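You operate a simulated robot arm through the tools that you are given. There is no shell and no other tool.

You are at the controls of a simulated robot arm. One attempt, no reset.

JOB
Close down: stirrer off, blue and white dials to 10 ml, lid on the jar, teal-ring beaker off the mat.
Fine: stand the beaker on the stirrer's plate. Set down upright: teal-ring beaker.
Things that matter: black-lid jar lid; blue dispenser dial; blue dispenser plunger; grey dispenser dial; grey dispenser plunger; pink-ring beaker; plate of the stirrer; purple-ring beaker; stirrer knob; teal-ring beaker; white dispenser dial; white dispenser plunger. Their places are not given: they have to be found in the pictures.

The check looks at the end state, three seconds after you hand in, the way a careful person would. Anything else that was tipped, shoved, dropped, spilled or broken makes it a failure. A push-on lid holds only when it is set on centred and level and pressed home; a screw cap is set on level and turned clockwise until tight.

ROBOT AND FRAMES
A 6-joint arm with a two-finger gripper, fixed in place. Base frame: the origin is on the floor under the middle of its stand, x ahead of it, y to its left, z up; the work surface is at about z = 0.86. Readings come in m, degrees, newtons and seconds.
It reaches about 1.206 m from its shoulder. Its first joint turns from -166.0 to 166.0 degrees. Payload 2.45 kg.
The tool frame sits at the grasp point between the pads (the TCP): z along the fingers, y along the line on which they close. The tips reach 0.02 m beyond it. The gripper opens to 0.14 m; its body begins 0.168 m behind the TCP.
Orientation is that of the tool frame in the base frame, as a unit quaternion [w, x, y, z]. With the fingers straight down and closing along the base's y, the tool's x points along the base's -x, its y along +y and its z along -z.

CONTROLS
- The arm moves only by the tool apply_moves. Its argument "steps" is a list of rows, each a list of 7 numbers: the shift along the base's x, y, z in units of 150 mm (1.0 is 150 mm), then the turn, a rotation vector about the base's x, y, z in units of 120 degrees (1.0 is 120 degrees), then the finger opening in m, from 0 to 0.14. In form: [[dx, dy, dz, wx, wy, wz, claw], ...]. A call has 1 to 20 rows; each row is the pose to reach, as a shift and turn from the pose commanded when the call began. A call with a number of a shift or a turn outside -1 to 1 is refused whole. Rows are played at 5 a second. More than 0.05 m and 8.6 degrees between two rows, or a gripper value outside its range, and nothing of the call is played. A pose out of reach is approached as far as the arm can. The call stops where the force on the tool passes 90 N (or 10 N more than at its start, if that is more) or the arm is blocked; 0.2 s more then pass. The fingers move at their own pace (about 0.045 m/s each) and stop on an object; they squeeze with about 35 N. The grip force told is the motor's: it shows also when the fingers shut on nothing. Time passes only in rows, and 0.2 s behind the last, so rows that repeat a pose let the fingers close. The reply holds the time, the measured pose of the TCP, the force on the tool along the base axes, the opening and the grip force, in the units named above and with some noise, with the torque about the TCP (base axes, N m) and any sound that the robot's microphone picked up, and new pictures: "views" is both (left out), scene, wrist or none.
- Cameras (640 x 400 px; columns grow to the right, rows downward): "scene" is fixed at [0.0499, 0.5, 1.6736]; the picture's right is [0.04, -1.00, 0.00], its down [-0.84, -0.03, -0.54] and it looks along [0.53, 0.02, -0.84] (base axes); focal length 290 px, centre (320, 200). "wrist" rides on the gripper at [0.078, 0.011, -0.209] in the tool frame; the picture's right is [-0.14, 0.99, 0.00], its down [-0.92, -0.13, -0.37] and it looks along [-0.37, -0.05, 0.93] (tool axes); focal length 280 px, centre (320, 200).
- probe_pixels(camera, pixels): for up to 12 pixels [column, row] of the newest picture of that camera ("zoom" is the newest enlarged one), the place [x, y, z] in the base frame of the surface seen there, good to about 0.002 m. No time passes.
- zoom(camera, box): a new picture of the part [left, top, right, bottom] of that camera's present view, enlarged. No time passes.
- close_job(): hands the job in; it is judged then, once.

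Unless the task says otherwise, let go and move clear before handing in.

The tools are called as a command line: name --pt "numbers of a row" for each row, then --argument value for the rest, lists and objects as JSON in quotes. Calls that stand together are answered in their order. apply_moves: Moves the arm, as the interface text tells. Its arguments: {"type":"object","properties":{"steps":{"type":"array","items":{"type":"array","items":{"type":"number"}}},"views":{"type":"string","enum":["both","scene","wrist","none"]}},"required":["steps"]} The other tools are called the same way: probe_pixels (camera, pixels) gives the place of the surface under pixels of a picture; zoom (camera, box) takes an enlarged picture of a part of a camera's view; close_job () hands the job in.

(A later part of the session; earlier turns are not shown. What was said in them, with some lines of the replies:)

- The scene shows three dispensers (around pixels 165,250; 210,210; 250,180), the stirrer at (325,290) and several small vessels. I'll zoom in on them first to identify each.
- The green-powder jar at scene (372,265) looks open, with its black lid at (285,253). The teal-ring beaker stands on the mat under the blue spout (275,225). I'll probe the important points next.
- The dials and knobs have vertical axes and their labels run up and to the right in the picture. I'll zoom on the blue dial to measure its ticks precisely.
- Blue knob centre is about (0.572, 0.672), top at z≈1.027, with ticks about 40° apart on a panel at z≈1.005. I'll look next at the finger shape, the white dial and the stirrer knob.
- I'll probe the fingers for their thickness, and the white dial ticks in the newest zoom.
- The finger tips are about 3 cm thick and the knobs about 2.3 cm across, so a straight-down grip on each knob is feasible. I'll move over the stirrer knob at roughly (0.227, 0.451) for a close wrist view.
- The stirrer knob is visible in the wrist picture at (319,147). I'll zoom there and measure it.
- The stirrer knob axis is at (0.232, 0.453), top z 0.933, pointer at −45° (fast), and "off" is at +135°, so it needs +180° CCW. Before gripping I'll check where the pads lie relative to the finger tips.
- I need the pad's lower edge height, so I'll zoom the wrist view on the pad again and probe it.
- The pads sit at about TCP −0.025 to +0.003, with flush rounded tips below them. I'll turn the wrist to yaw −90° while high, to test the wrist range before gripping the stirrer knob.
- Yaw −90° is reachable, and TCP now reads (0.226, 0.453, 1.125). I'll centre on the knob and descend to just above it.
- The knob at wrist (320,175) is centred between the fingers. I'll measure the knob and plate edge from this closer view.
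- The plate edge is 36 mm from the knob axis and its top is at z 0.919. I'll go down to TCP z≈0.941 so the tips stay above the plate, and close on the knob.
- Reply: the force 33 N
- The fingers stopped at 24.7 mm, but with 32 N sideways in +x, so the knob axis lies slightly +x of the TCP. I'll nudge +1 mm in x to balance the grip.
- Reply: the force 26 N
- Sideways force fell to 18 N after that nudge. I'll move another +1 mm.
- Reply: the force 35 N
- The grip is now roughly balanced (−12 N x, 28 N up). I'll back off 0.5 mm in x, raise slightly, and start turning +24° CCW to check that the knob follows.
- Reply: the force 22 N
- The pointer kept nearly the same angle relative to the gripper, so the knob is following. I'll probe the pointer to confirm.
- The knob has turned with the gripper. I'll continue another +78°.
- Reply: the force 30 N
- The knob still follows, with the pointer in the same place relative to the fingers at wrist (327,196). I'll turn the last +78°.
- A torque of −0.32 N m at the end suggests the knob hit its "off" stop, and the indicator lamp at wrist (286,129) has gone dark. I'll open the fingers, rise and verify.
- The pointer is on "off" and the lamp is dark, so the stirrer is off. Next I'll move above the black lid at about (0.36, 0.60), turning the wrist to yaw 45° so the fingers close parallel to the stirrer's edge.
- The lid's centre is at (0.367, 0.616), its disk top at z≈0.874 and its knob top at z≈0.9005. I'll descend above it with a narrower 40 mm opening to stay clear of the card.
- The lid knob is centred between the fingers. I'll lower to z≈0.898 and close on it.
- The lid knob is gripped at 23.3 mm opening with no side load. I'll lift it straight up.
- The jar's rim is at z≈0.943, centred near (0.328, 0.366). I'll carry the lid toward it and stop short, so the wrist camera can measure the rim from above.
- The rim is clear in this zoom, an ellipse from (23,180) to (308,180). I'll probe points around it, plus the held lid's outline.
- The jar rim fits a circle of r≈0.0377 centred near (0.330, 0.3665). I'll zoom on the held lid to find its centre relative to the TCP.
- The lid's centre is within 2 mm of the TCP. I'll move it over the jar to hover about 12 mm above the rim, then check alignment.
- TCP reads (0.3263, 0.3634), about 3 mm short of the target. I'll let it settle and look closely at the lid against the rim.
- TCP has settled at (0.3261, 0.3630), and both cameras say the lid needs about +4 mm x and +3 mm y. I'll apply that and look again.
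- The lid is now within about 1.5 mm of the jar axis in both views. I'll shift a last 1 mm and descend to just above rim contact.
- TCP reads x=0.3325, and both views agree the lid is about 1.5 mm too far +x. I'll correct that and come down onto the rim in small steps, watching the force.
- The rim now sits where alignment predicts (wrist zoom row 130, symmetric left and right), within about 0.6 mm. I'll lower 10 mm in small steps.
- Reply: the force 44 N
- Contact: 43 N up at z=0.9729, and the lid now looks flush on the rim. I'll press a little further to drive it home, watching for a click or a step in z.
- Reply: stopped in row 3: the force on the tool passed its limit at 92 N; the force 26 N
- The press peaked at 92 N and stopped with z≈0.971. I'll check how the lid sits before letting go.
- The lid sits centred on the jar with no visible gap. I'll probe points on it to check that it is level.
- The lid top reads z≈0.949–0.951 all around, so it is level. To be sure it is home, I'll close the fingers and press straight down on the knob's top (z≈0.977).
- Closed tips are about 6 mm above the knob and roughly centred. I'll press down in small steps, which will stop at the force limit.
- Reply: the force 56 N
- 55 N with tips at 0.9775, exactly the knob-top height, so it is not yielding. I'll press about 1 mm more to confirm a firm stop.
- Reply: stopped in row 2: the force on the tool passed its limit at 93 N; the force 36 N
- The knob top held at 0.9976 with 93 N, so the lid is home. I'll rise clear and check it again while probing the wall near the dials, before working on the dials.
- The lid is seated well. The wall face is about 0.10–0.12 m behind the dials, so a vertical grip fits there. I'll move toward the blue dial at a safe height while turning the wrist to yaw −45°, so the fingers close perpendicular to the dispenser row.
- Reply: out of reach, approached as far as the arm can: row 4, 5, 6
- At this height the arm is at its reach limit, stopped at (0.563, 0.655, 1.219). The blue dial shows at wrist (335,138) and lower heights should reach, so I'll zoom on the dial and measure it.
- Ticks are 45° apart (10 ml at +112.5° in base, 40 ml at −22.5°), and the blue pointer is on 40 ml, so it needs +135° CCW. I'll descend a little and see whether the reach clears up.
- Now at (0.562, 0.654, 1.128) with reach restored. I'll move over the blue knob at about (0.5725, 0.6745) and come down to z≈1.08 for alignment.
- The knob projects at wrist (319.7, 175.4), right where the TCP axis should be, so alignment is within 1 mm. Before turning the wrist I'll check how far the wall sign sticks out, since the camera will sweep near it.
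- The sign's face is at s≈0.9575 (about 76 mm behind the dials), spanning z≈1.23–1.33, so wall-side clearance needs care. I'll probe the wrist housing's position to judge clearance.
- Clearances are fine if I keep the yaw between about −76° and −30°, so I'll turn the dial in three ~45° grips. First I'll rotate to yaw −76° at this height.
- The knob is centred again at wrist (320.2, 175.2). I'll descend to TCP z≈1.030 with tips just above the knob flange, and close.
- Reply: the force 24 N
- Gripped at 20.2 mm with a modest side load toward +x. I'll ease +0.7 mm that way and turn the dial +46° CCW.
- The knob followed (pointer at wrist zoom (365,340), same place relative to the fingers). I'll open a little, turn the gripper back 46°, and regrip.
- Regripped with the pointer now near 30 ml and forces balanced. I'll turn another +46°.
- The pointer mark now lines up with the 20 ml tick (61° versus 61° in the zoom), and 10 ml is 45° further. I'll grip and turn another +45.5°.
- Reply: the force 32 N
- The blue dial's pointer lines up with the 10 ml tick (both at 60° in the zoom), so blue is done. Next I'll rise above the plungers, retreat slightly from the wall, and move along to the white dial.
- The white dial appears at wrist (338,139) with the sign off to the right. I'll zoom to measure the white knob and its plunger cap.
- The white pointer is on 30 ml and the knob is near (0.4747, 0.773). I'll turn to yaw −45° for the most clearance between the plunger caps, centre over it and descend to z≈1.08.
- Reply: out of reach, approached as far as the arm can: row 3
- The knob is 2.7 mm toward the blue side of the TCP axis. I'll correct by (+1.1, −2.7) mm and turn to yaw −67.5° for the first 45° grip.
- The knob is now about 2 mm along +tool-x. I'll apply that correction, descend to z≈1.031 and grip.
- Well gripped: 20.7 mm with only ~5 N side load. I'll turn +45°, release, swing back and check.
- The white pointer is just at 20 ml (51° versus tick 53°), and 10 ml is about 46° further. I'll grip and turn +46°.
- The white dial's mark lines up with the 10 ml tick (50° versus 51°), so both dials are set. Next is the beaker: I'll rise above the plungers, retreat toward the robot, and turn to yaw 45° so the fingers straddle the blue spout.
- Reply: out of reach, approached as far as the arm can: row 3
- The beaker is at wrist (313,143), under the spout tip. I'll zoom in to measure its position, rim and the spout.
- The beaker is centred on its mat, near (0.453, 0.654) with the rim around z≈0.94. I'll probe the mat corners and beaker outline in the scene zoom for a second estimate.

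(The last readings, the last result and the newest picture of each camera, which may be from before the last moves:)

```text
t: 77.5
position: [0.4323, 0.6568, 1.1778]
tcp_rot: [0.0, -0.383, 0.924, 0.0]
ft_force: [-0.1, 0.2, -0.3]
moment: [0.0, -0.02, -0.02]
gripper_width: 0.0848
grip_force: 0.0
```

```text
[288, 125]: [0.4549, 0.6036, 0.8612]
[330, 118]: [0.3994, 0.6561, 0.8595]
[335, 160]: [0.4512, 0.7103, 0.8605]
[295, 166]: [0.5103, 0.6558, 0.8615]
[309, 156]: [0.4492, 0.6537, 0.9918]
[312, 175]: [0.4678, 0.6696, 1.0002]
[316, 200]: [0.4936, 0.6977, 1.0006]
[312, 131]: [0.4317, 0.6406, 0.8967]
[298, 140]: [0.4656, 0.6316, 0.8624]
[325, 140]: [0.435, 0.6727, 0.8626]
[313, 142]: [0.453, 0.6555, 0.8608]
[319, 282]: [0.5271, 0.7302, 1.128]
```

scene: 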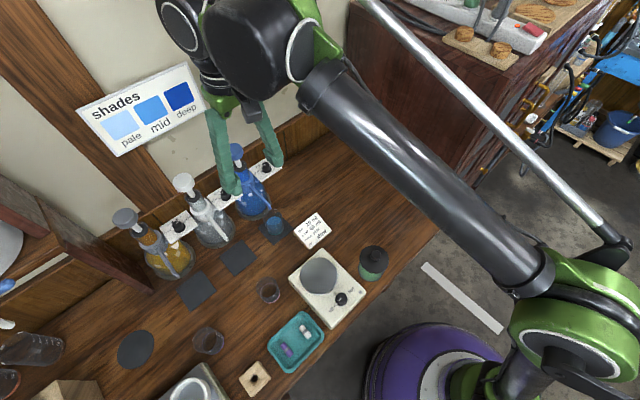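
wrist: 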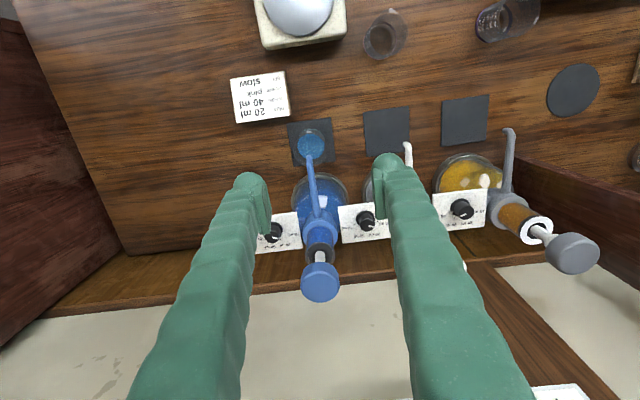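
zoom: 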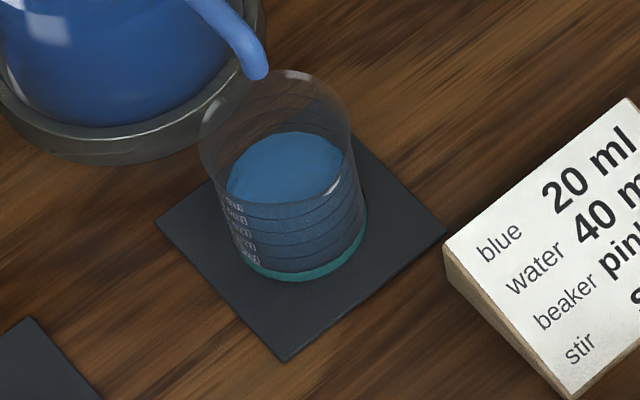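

The beaker's centre is about (0.4535, 0.6537) and the spout lies at z≈0.985–1.003, between where the fingers will go. I'll align and descend halfway with the fingers straddling the spout.

apply_moves --pt "0.07 -0.01 0 0 0 0 0.085" --pt "0.141 -0.021 0 0 0 0 0.085" --pt "0.141 -0.021 -0.2 0 0 0 0.085" --pt "0.141 -0.021 -0.4 0 0 0 0.085" --pt "0.141 -0.021 -0.6 0 0 0 0.085" --pt "0.141 -0.021 -0.8 0 0 0 0.085" --pt "0.141 -0.021 -0.8 0 0 0 0.085" --pt "0.141 -0.021 -0.8 0 0 0 0.085" --views "both"

zoom --camera "wrist" --box '[250, 110, 390, 230]'

zoom --camera "scene" --box '[200, 120, 340, 260]'

```text
t: 79.3
position: [0.4527, 0.6537, 1.0565]
tcp_rot: [0.001, -0.382, 0.924, 0.0]
ft_force: [0.2, 0.6, 0.5]
moment: [0.0, -0.01, 0.0]
gripper_width: 0.0849
grip_force: 0.0
```

scene: 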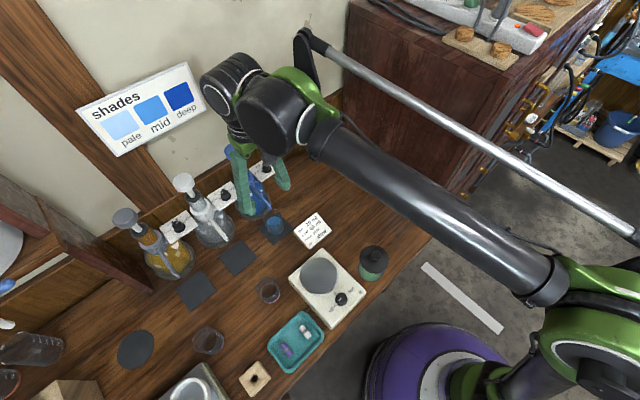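
wrist: 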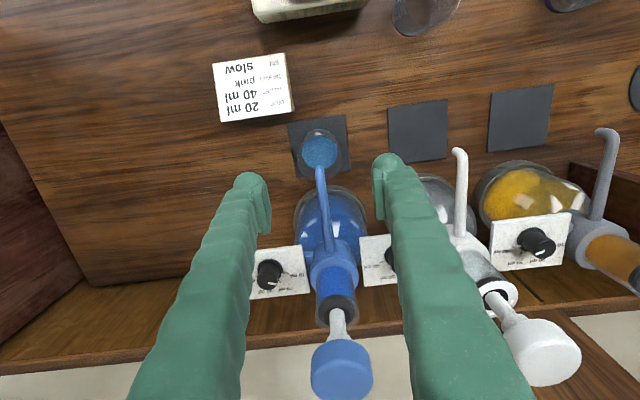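

```text
3.33 times, centred on (320, 170) of wrist
```

zoom: 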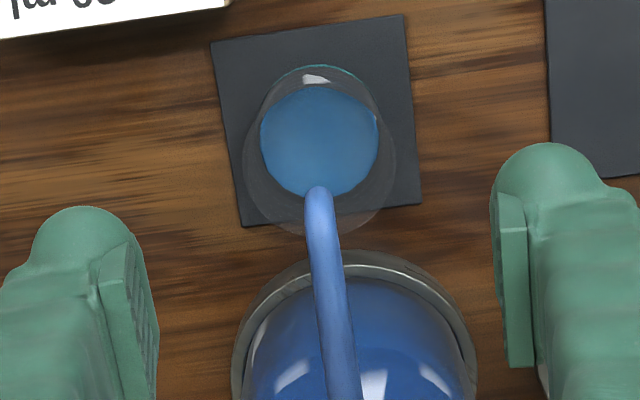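

```text
2.86 times, centred on (270, 190) of scene
```

zoom: 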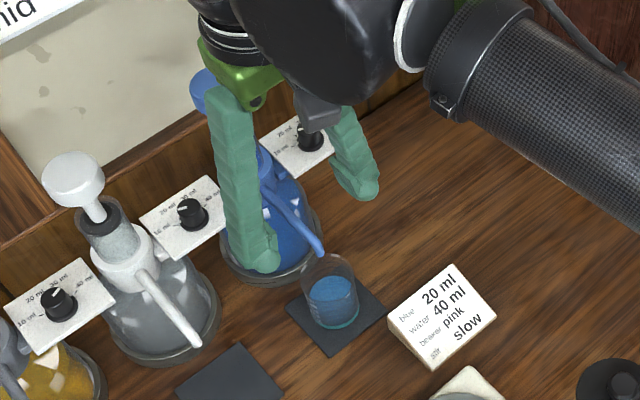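

Aligned: the rim centre is at wrist column ~320 and the spout runs down the middle between the fingers. I'll continue down to about z=0.93.

apply_moves --pt "0 0 -0.2 0 0 0 0.085" --pt "0 0 -0.4 0 0 0 0.085" --pt "0 0 -0.6 0 0 0 0.085" --pt "0 0 -0.8 0 0 0 0.085" --pt "0 0 -0.8 0 0 0 0.085" --views "both"

zoom --camera "wrist" --box '[250, 110, 390, 230]'

zoom --camera "scene" --box '[200, 140, 340, 260]'

```text
t: 80.5
position: [0.4508, 0.6528, 0.939]
tcp_rot: [0.0, -0.383, 0.924, 0.0]
ft_force: [-0.2, -0.6, -0.1]
moment: [0.0, 0.01, 0.01]
gripper_width: 0.0849
grip_force: 0.1
```

scene: 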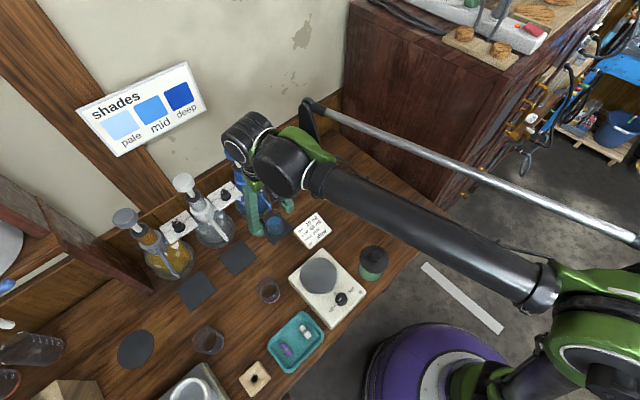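
wrist: 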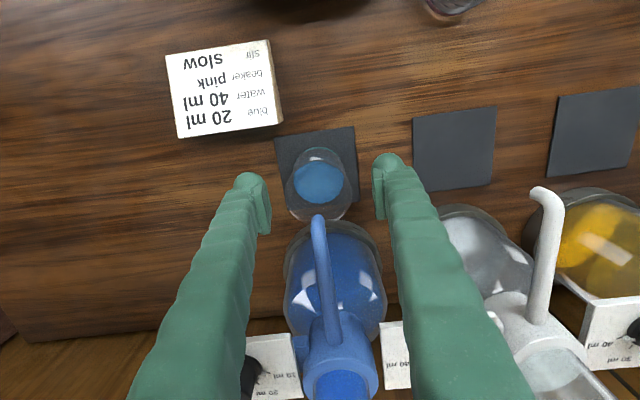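

```text
3.33 times, centred on (320, 170) of wrist
```

zoom: 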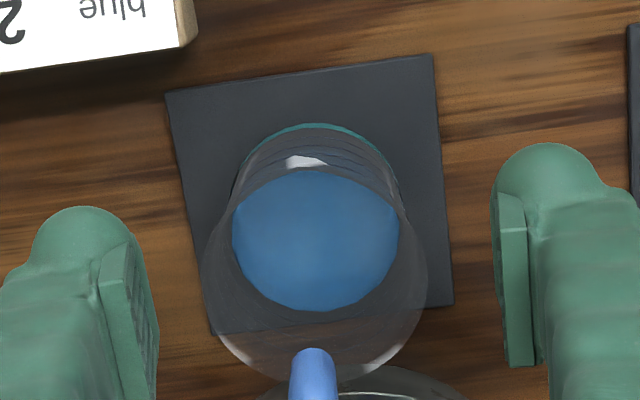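

```text
3.33 times, centred on (270, 200) of scene
```

zoom: 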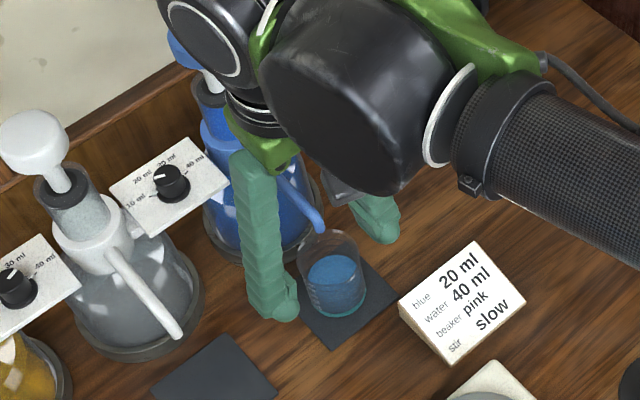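

Clear on all sides, and the beaker is within about 1 mm of the gripper axis. I'll lower to z≈0.893 and close gently in steps.

apply_moves --pt "0.006 -0.006 -0.1 0 0 0 0.085" --pt "0.006 -0.006 -0.2 0 0 0 0.08" --pt "0.006 -0.006 -0.307 0 0 0 0.07" --pt "0.006 -0.006 -0.307 0 0 0 0.064" --pt "0.006 -0.006 -0.307 0 0 0 0.06" --pt "0.006 -0.006 -0.307 0 0 0 0.058" --views "both"

zoom --camera "wrist" --box '[250, 130, 390, 250]'

zoom --camera "scene" --box '[220, 170, 340, 260]'

```text
t: 81.9
position: [0.4554, 0.6533, 0.895]
tcp_rot: [0.001, -0.383, 0.924, 0.001]
ft_force: [-0.5, 1.4, -1.2]
moment: [-0.02, 0.0, 0.0]
gripper_width: 0.0582
grip_force: 0.1
```

scene: 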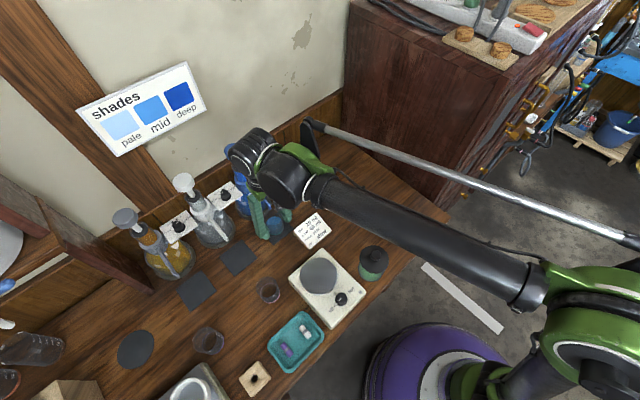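
wrist: 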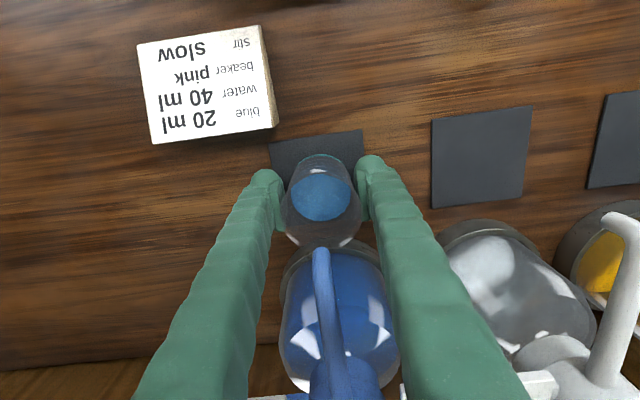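

```text
3.33 times, centred on (320, 190) of wrist
```

zoom: 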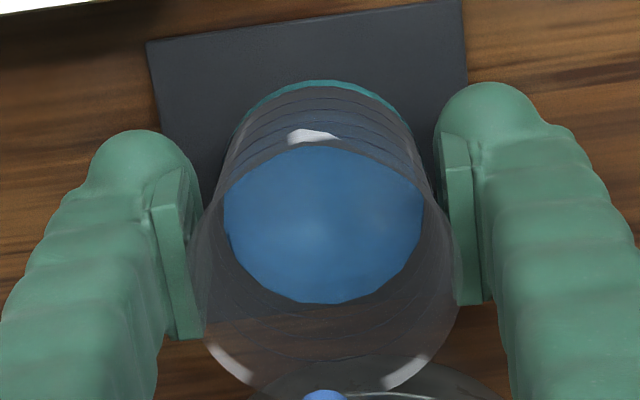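

```text
4.44 times, centred on (280, 215) of scene
```

zoom: 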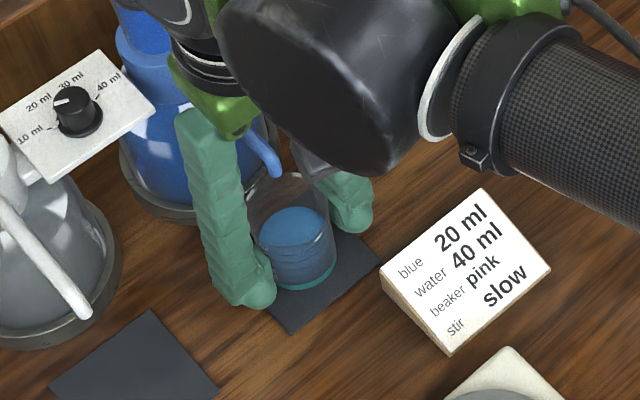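

The beaker sits centred between the pads. I'll close gently onto it.

apply_moves --pt "0 0 0 0 0 0 0.056" --pt "0 0 0 0 0 0 0.054" --pt "0 0 0 0 0 0 0.052" --pt "0 0 0 0 0 0 0.05" --pt "0 0 0 0 0 0 0.048" --pt "0 0 0 0 0 0 0.046" --pt "0 0 0 0 0 0 0.044" --pt "0 0 0 0 0 0 0.044" --views "wrist"

zoom --camera "wrist" --box '[250, 130, 390, 250]'

```text
t: 83.7
position: [0.4562, 0.653, 0.8941]
tcp_rot: [0.0, -0.383, 0.924, -0.001]
ft_force: [-0.8, 0.4, 0.0]
moment: [-0.03, -0.03, 0.02]
gripper_width: 0.0514
grip_force: 35.1
```

wrist: 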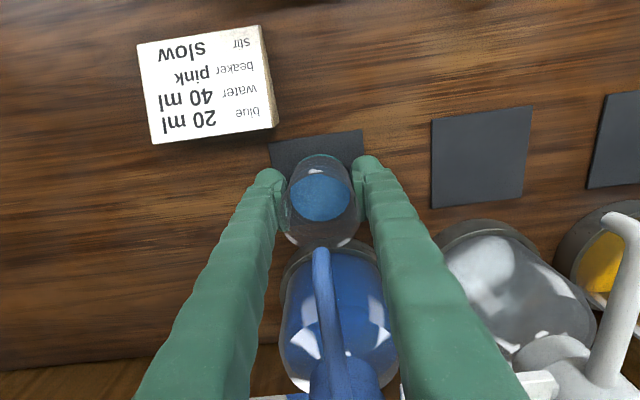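

```text
3.33 times, centred on (320, 190) of wrist
```

zoom: 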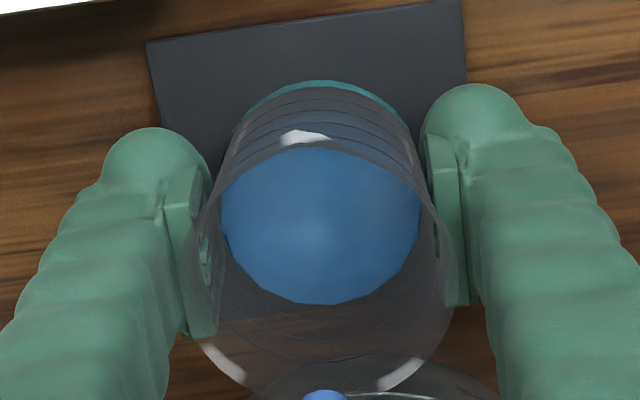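

Gripped at 51.4 mm with 35 N and no side force. I'll lift 18 mm slowly, keeping the rim under the spout.

apply_moves --pt "0 0 0.02 0 0 0 0.044" --pt "0 0 0.045 0 0 0 0.044" --pt "0 0 0.07 0 0 0 0.044" --pt "0 0 0.095 0 0 0 0.044" --pt "0 0 0.12 0 0 0 0.044" --pt "0 0 0.12 0 0 0 0.044" --views "both"

zoom --camera "scene" --box '[220, 170, 340, 260]'

zoom --camera "wrist" --box '[250, 130, 390, 250]'

```text
t: 85.1
position: [0.4563, 0.6517, 0.9118]
tcp_rot: [0.0, -0.382, 0.924, -0.001]
ft_force: [-0.6, 0.0, -0.9]
moment: [-0.03, -0.01, -0.01]
gripper_width: 0.051
grip_force: 35.8
```

scene: 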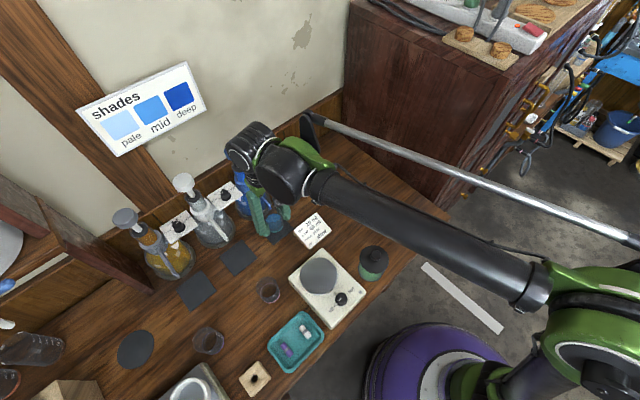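
wrist: 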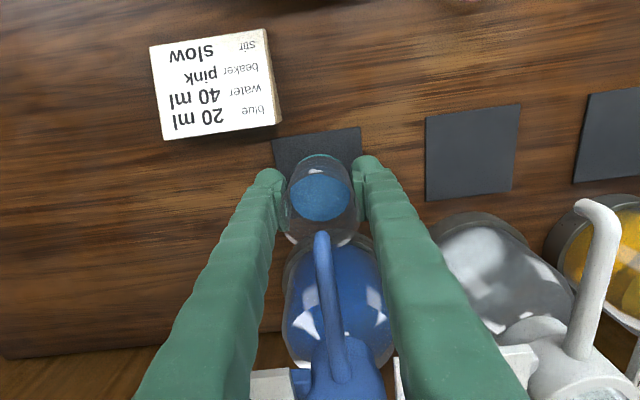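

```text
4.44 times, centred on (280, 215) of scene
```

zoom: 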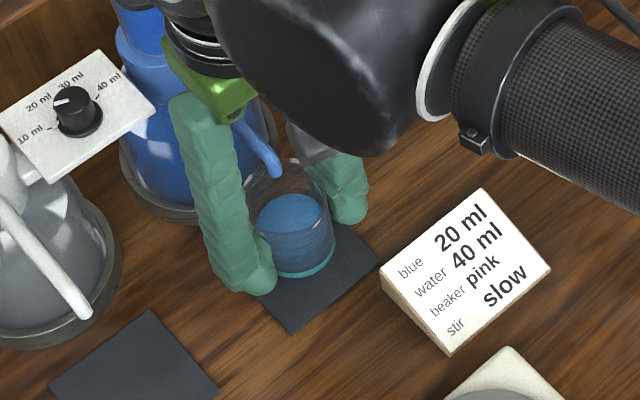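

```text
3.33 times, centred on (320, 190) of wrist
```

zoom: 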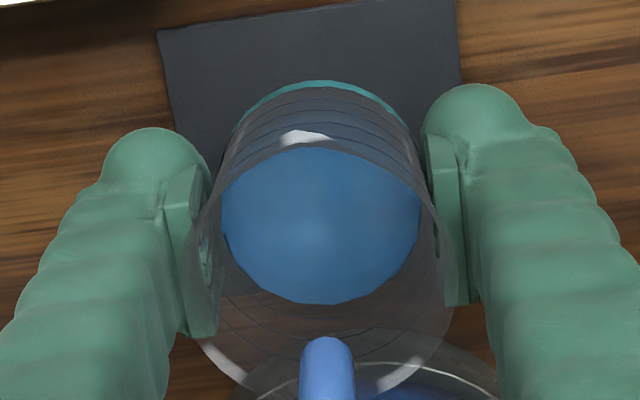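

The beaker is lifted level, with its rim clear under the spout. I'll slide it slowly about 9 cm toward the robot, out from under the spout.

apply_moves --pt "-0.02 -0.02 0 0 0 0 0.044" --pt "-0.055 -0.055 0 0 0 0 0.044" --pt "-0.1 -0.1 0 0 0 0 0.044" --pt "-0.15 -0.15 0 0 0 0 0.044" --pt "-0.2 -0.2 0 0 0 0 0.044" --pt "-0.25 -0.25 0 0 0 0 0.044" --pt "-0.3 -0.3 0 0 0 0 0.044" --pt "-0.35 -0.35 0 0 0 0 0.044" --pt "-0.395 -0.395 0 0 0 0 0.044" --pt "-0.425 -0.425 0 0 0 0 0.044" --pt "-0.44 -0.44 0 0 0 0 0.044" --pt "-0.44 -0.44 0 0 0 0 0.044" --views "both"

zoom --camera "scene" --box '[220, 170, 360, 300]'

```text
t: 87.7
position: [0.3904, 0.5882, 0.9107]
tcp_rot: [0.0, -0.382, 0.924, 0.0]
ft_force: [0.7, 0.4, -0.6]
moment: [-0.01, -0.02, 0.03]
gripper_width: 0.0512
grip_force: 35.5
```

scene: 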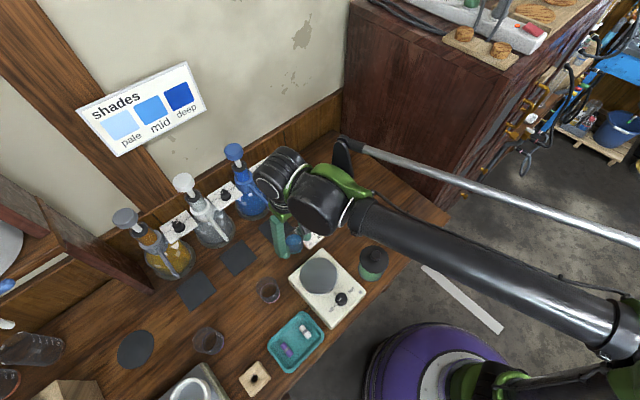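
wrist: 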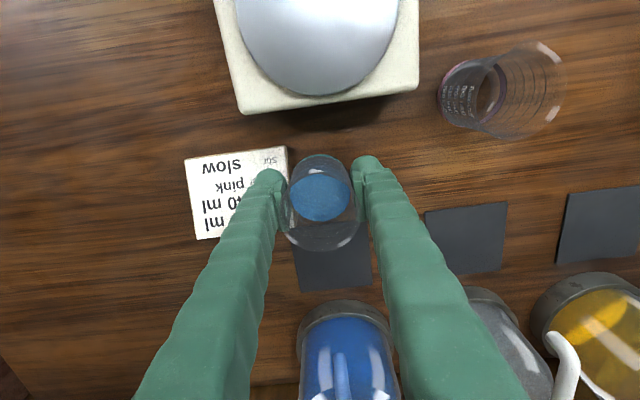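

```text
3.08 times, centred on (290, 235) of scene
```

zoom: 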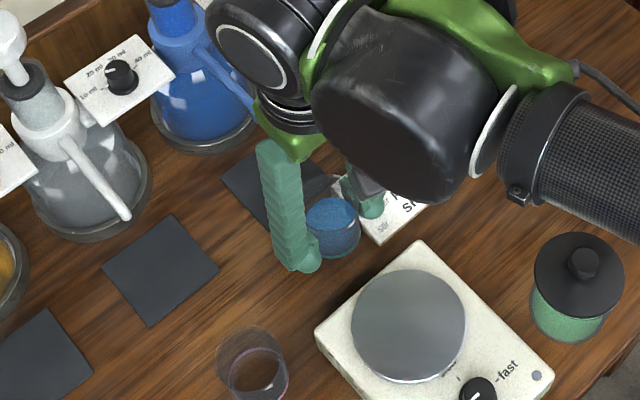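

The beaker is clear of the spout and mat. I'll raise it 7 cm slowly before crossing over the stirrer.

apply_moves --pt "0 0 0.03 0 0 0 0.044" --pt "0 0 0.08 0 0 0 0.044" --pt "0 0 0.14 0 0 0 0.044" --pt "0 0 0.2 0 0 0 0.044" --pt "0 0 0.26 0 0 0 0.044" --pt "0 0 0.32 0 0 0 0.044" --pt "0 0 0.38 0 0 0 0.044" --pt "0 0 0.43 0 0 0 0.044" --pt "0 0 0.46 0 0 0 0.044" --pt "0 0 0.467 0 0 0 0.044" --pt "0 0 0.467 0 0 0 0.044" --views "both"

zoom --camera "wrist" --box '[240, 0, 440, 125]'

```text
t: 90.1
position: [0.3902, 0.5881, 0.9811]
tcp_rot: [0.0, -0.383, 0.924, 0.0]
ft_force: [0.1, 0.0, -1.0]
moment: [0.03, 0.0, -0.01]
gripper_width: 0.0511
grip_force: 35.1
```

scene: 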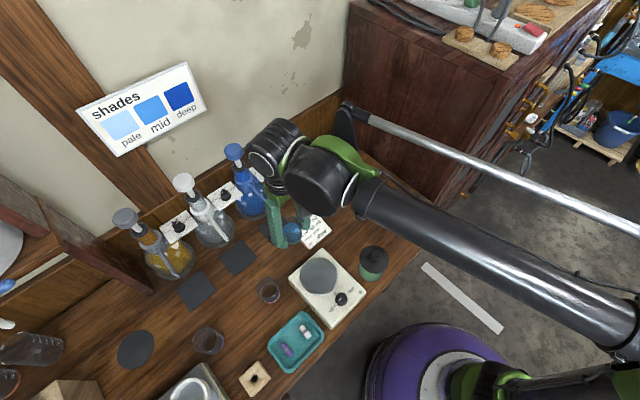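
wrist: 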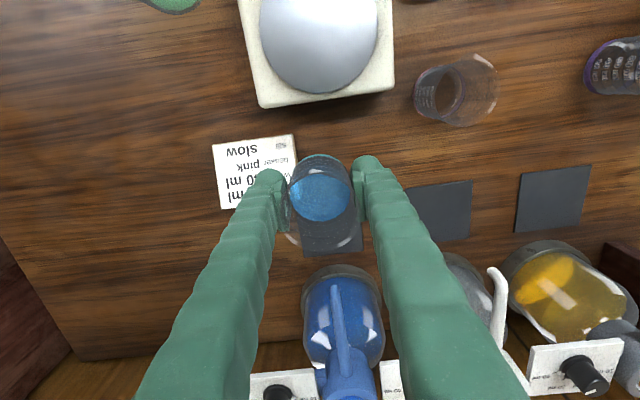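

```text
3.20 times, centred on (340, 62) of wrist
```

zoom: 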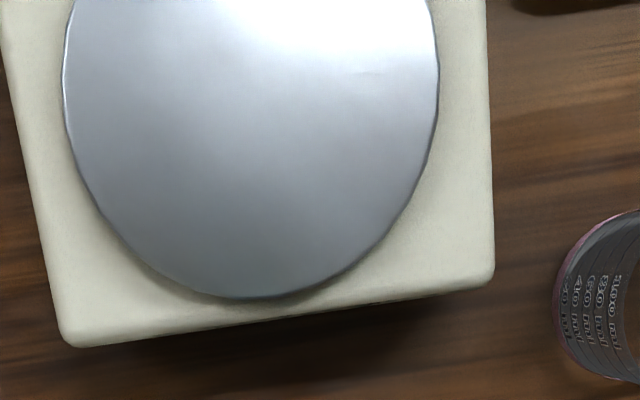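

The beaker is held level at z≈0.981. I'll take a careful measurement of the plate in the scene view before crossing.

zoom --camera "scene" --box '[286, 248, 350, 304]'

```text
7.14 times, centred on (318, 276) of scene
```

zoom: 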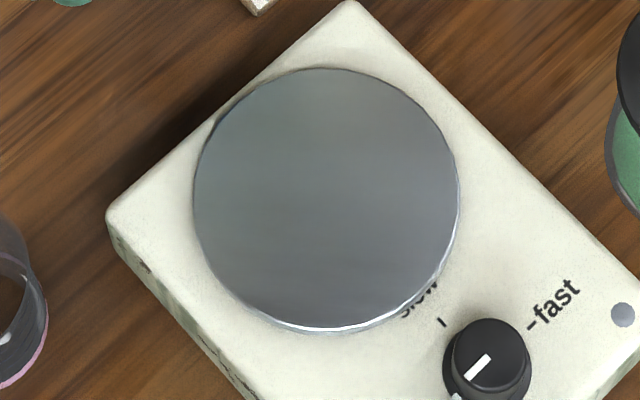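

probe_pixels --camera "zoom" --pixels '[[198, 195], [455, 195], [327, 72], [327, 325], [327, 195], [235, 105], [418, 105], [235, 285], [420, 285], [490, 345]]'

```text
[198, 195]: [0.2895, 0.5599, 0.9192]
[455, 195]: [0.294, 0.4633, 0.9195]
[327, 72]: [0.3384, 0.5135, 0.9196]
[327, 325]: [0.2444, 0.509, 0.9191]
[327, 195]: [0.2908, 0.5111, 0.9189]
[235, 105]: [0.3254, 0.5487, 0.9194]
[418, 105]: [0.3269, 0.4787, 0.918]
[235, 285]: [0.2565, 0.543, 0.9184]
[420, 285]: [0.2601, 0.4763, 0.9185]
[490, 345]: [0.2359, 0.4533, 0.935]
```

The plate centre is (0.2915, 0.5115) at z≈0.919. I'll carry the beaker over it slowly.

apply_moves --pt "-0.013 -0.01 0 0 0 0 0.044" --pt "-0.046 -0.036 0 0 0 0 0.044" --pt "-0.099 -0.077 0 0 0 0 0.044" --pt "-0.165 -0.128 0 0 0 0 0.044" --pt "-0.237 -0.184 0 0 0 0 0.044" --pt "-0.316 -0.245 0 0 0 0 0.044" --pt "-0.395 -0.307 0 0 0 0 0.044" --pt "-0.467 -0.363 0 0 0 0 0.044" --pt "-0.533 -0.414 0 0 0 0 0.044" --pt "-0.592 -0.46 0 0 0 0 0.044" --pt "-0.632 -0.491 0 0 0 0 0.044" --pt "-0.651 -0.506 0 0 0 0 0.044" --pt "-0.658 -0.511 0 0 0 0 0.044" --pt "-0.658 -0.511 0 0 0 0 0.044" --views "both"

zoom --camera "scene" --box '[270, 220, 370, 310]'

zoom --camera "wrist" --box '[250, 110, 390, 250]'

```text
t: 93.1
position: [0.2911, 0.5109, 0.9817]
tcp_rot: [0.0, -0.382, 0.924, 0.0]
ft_force: [0.2, -0.1, -1.7]
moment: [-0.01, 0.01, 0.03]
gripper_width: 0.0514
grip_force: 35.1
```

scene: 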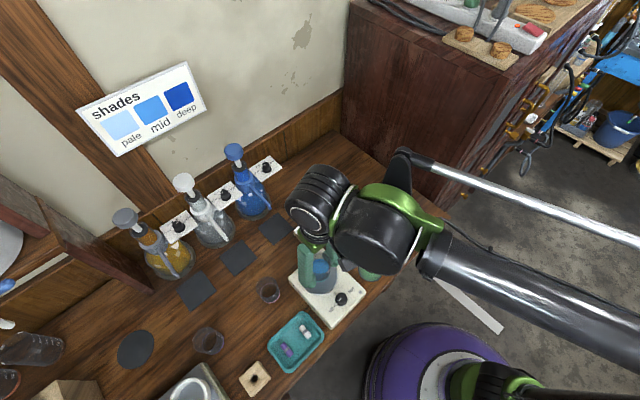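
wrist: 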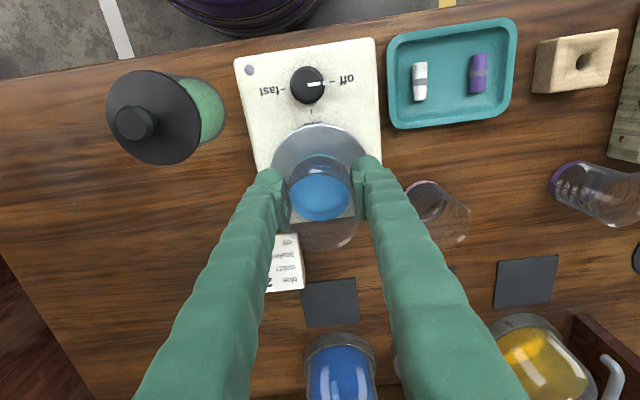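

```text
4.44 times, centred on (320, 265) of scene
```

zoom: 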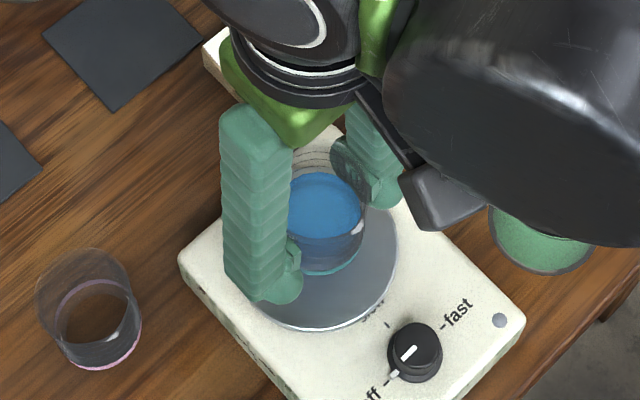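

```text
2.86 times, centred on (320, 180) of wrist
```

zoom: 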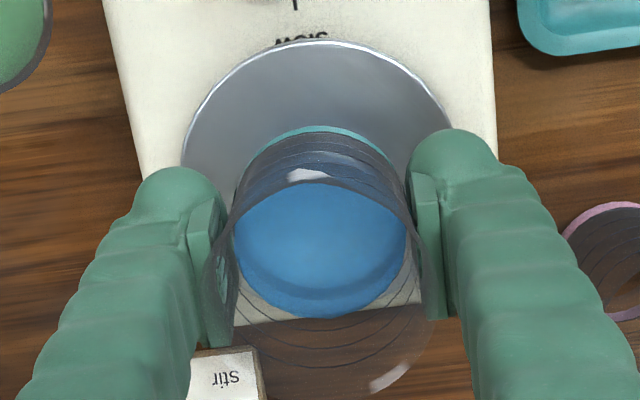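

The beaker is over the middle of the plate. I'll lower it gently to just above contact.

apply_moves --pt "0 0 -0.03 0 0 0 0.044" --pt "0 0 -0.07 0 0 0 0.044" --pt "0 0 -0.11 0 0 0 0.044" --pt "0 0 -0.145 0 0 0 0.044" --pt "0 0 -0.17 0 0 0 0.044" --pt "0 0 -0.185 0 0 0 0.044" --pt "0 0 -0.195 0 0 0 0.044" --pt "0 0 -0.2 0 0 0 0.044" --pt "0 0 -0.2 0 0 0 0.044" --views "wrist"

zoom --camera "scene" --box '[285, 235, 355, 295]'

```text
t: 95.1
position: [0.2921, 0.5099, 0.9507]
tcp_rot: [0.001, -0.383, 0.924, 0.001]
ft_force: [1.8, -0.4, 6.8]
moment: [-0.06, -0.07, 0.0]
gripper_width: 0.0514
grip_force: 34.7
```

wrist: 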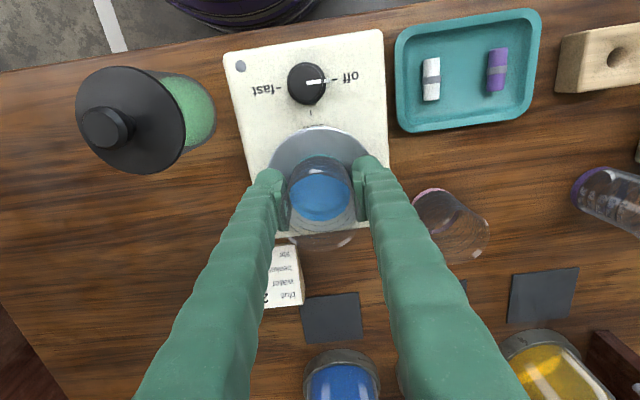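

```text
6.67 times, centred on (320, 265) of scene
```

zoom: 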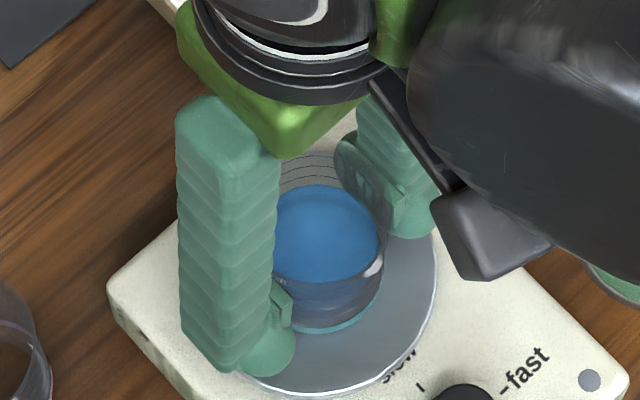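

The upward force of 6.8 N shows the beaker is resting on the plate. I'll release it gradually.

apply_moves --pt "0 0 0 0 0 0 0.05" --pt "0 0 0 0 0 0 0.052" --pt "0 0 0 0 0 0 0.054" --pt "0 0 0 0 0 0 0.057" --pt "0 0 0 0 0 0 0.062" --pt "0 0 0 0 0 0 0.068" --pt "0 0 0 0 0 0 0.074" --pt "0 0 0 0 0 0 0.08" --pt "0 0 0 0 0 0 0.08" --views "both"

zoom --camera "wrist" --box '[250, 110, 390, 250]'

zoom --camera "scene" --box '[285, 235, 355, 295]'

```text
t: 97.1
position: [0.2921, 0.5105, 0.9501]
tcp_rot: [0.0, -0.382, 0.924, 0.0]
ft_force: [0.5, 0.2, 0.6]
moment: [0.0, 0.0, -0.01]
gripper_width: 0.0801
grip_force: 0.0
```

scene: 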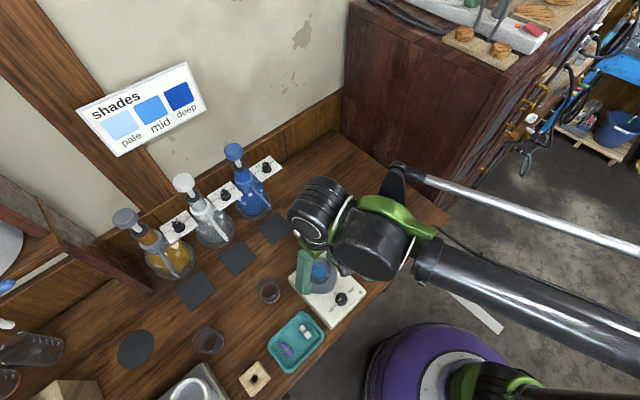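
wrist: 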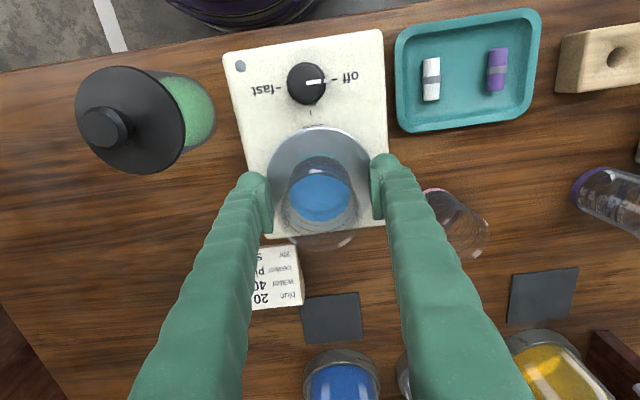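

```text
2.86 times, centred on (320, 180) of wrist
```

zoom: 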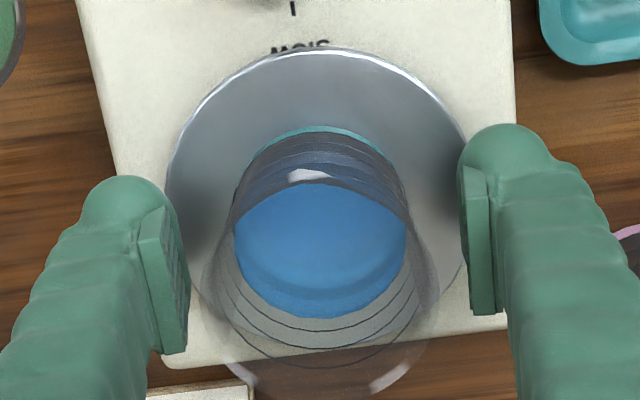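

```text
6.67 times, centred on (320, 265) of scene
```

zoom: 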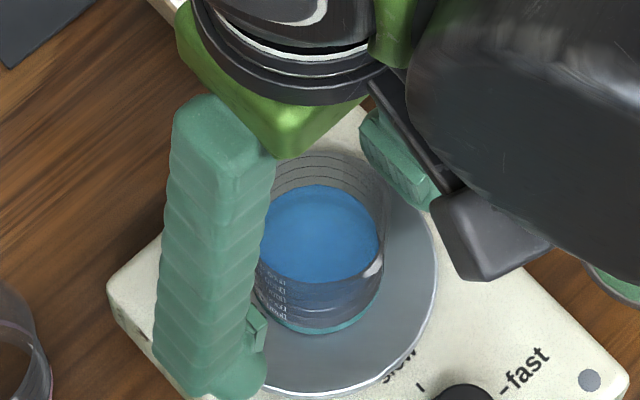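

The beaker stands upright and free on the plate, with about 14 mm clearance each side. I'll rise straight up and check everything.

apply_moves --pt "0 0 0.08 0 0 0 0.08" --pt "0 0 0.2 0 0 0 0.08" --pt "0 0 0.35 0 0 0 0.08" --pt "0 0 0.55 0 0 0 0.08" --pt "0 0 0.75 0 0 0 0.08" --pt "0 0 1.0 0 0 0 0.08" --views "none"

apply_moves --pt "0.05 -0.15 0.2 0 0 0 0.08" --pt "0.1 -0.35 0.4 0 0 0 0.08" --pt "0.2 -0.55 0.6 0 0 0 0.08" --pt "0.3 -0.75 0.8 0 0 0 0.08" --pt "0.4 -0.95 1.0 0 0 0 0.08" --pt "0.4 -0.95 1.0 0 0 0 0.08" --views "both"

zoom --camera "scene" --box '[270, 230, 410, 320]'

zoom --camera "scene" --box '[100, 130, 300, 255]'

```text
t: 98.5
position: [0.2912, 0.5092, 1.102]
tcp_rot: [0.001, -0.383, 0.924, 0.001]
ft_force: [-0.2, 0.3, -0.6]
moment: [0.06, -0.02, -0.01]
gripper_width: 0.0802
grip_force: 0.1
```

```text
t: 99.9
position: [0.3499, 0.3663, 1.2479]
tcp_rot: [0.0, -0.382, 0.924, 0.0]
ft_force: [0.2, -0.6, -0.2]
moment: [-0.01, 0.0, 0.02]
gripper_width: 0.0799
grip_force: 0.0
```

scene: 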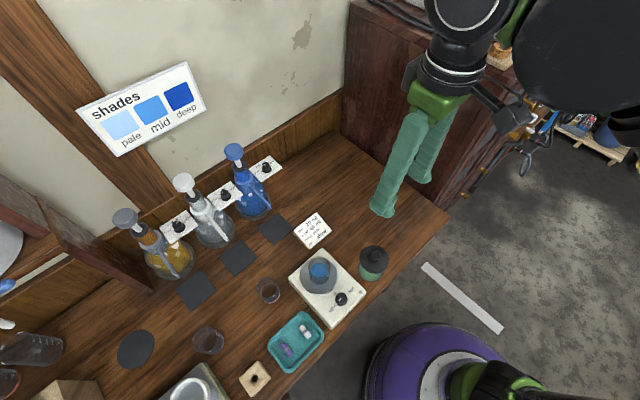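
wrist: 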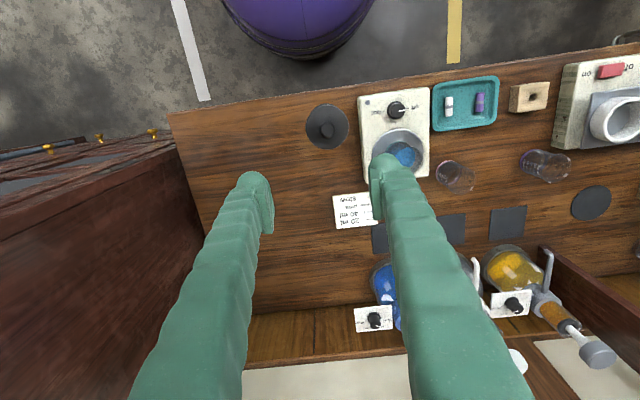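

```text
4.44 times, centred on (340, 275) of scene
```

zoom: 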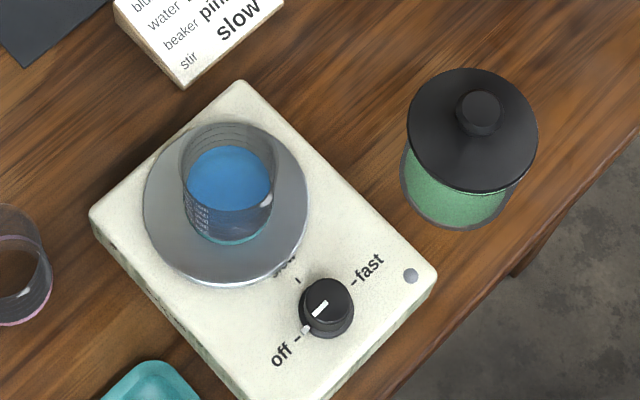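

```text
3.20 times, centred on (200, 192) of scene
```

zoom: 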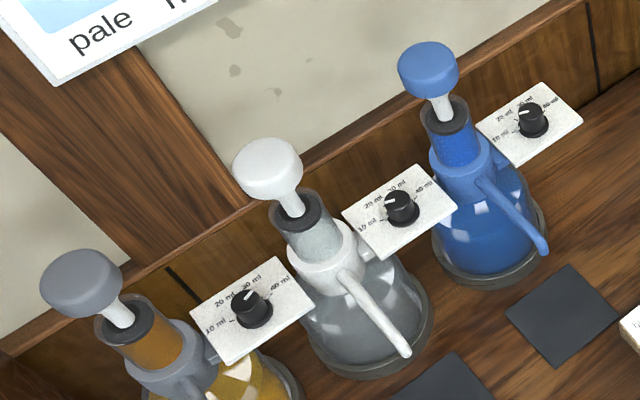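

Everything looks in place: beaker upright on the plate, knob at off, lid on the jar, plungers unchanged. I'll take final close-ups of the dials and lid.

zoom --camera "scene" --box '[240, 150, 288, 180]'

zoom --camera "scene" --box '[202, 180, 250, 210]'

zoom --camera "scene" --box '[348, 238, 396, 288]'

zoom --camera "wrist" --box '[296, 90, 360, 150]'

```text
13.33 times, centred on (264, 165) of scene
```

zoom: 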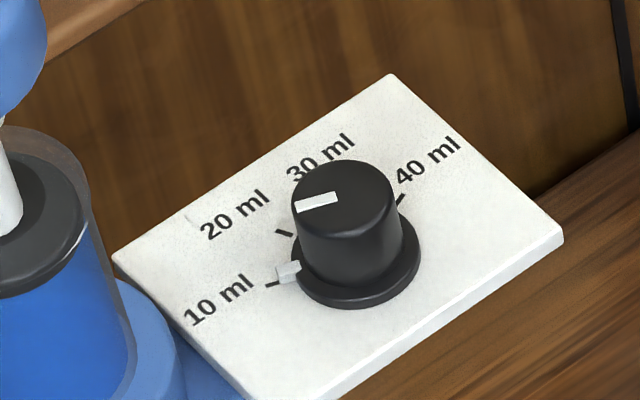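

```text
13.33 times, centred on (226, 195) of scene
```

zoom: 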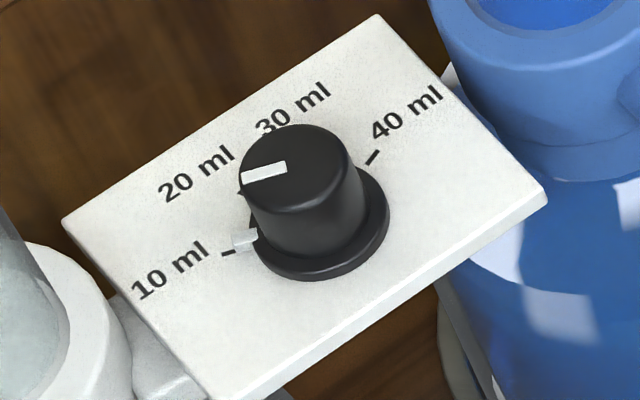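

```text
8.00 times, centred on (372, 263) of scene
```

zoom: 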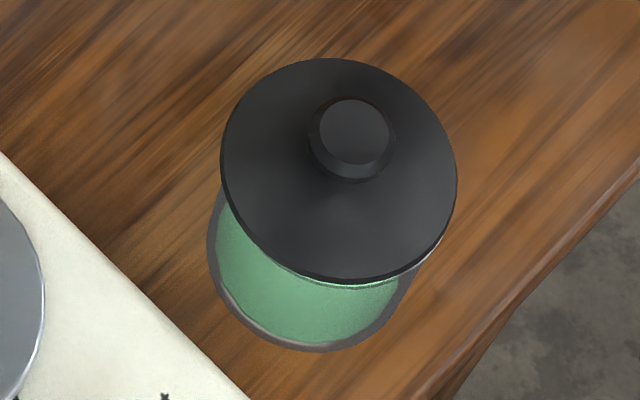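

```text
6.67 times, centred on (328, 120) of wrist
```

zoom: 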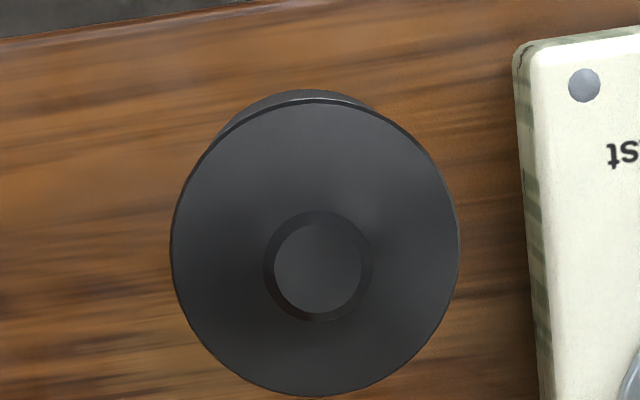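

Final checks are good. Both dial marks line up with 10 ml, the stirrer is off with its lamp dark, and the lid is level and pressed home. The teal-ring beaker stands upright on the plate, and the card and plungers haven't moved. The arm is clear, so I'm handing in.

close_job

```text
The job is handed in.
```

I've shut the bench down and handed the job in. I checked each item in the final pictures, but the result of the official check hasn't come back to me.

- **Stirrer:** the knob points to off and its lamp is dark.
- **Dials:** blue (was 40 ml) and white (was 30 ml) both line up with the 10 ml mark. I left the grey dial alone.
- **Jar lid:** it sits centred and level. I pressed it twice to just over 90 N and it met a firm stop. I treated it as a push-on lid because it slid in without turning; I didn't look at the seam from the side.
- **Teal-ring beaker:** it stands upright on the stirrer's plate with its liquid in it, and its mat is empty.

The plungers, the note card and the other beakers look unmoved. The arm is empty and well above the bench.
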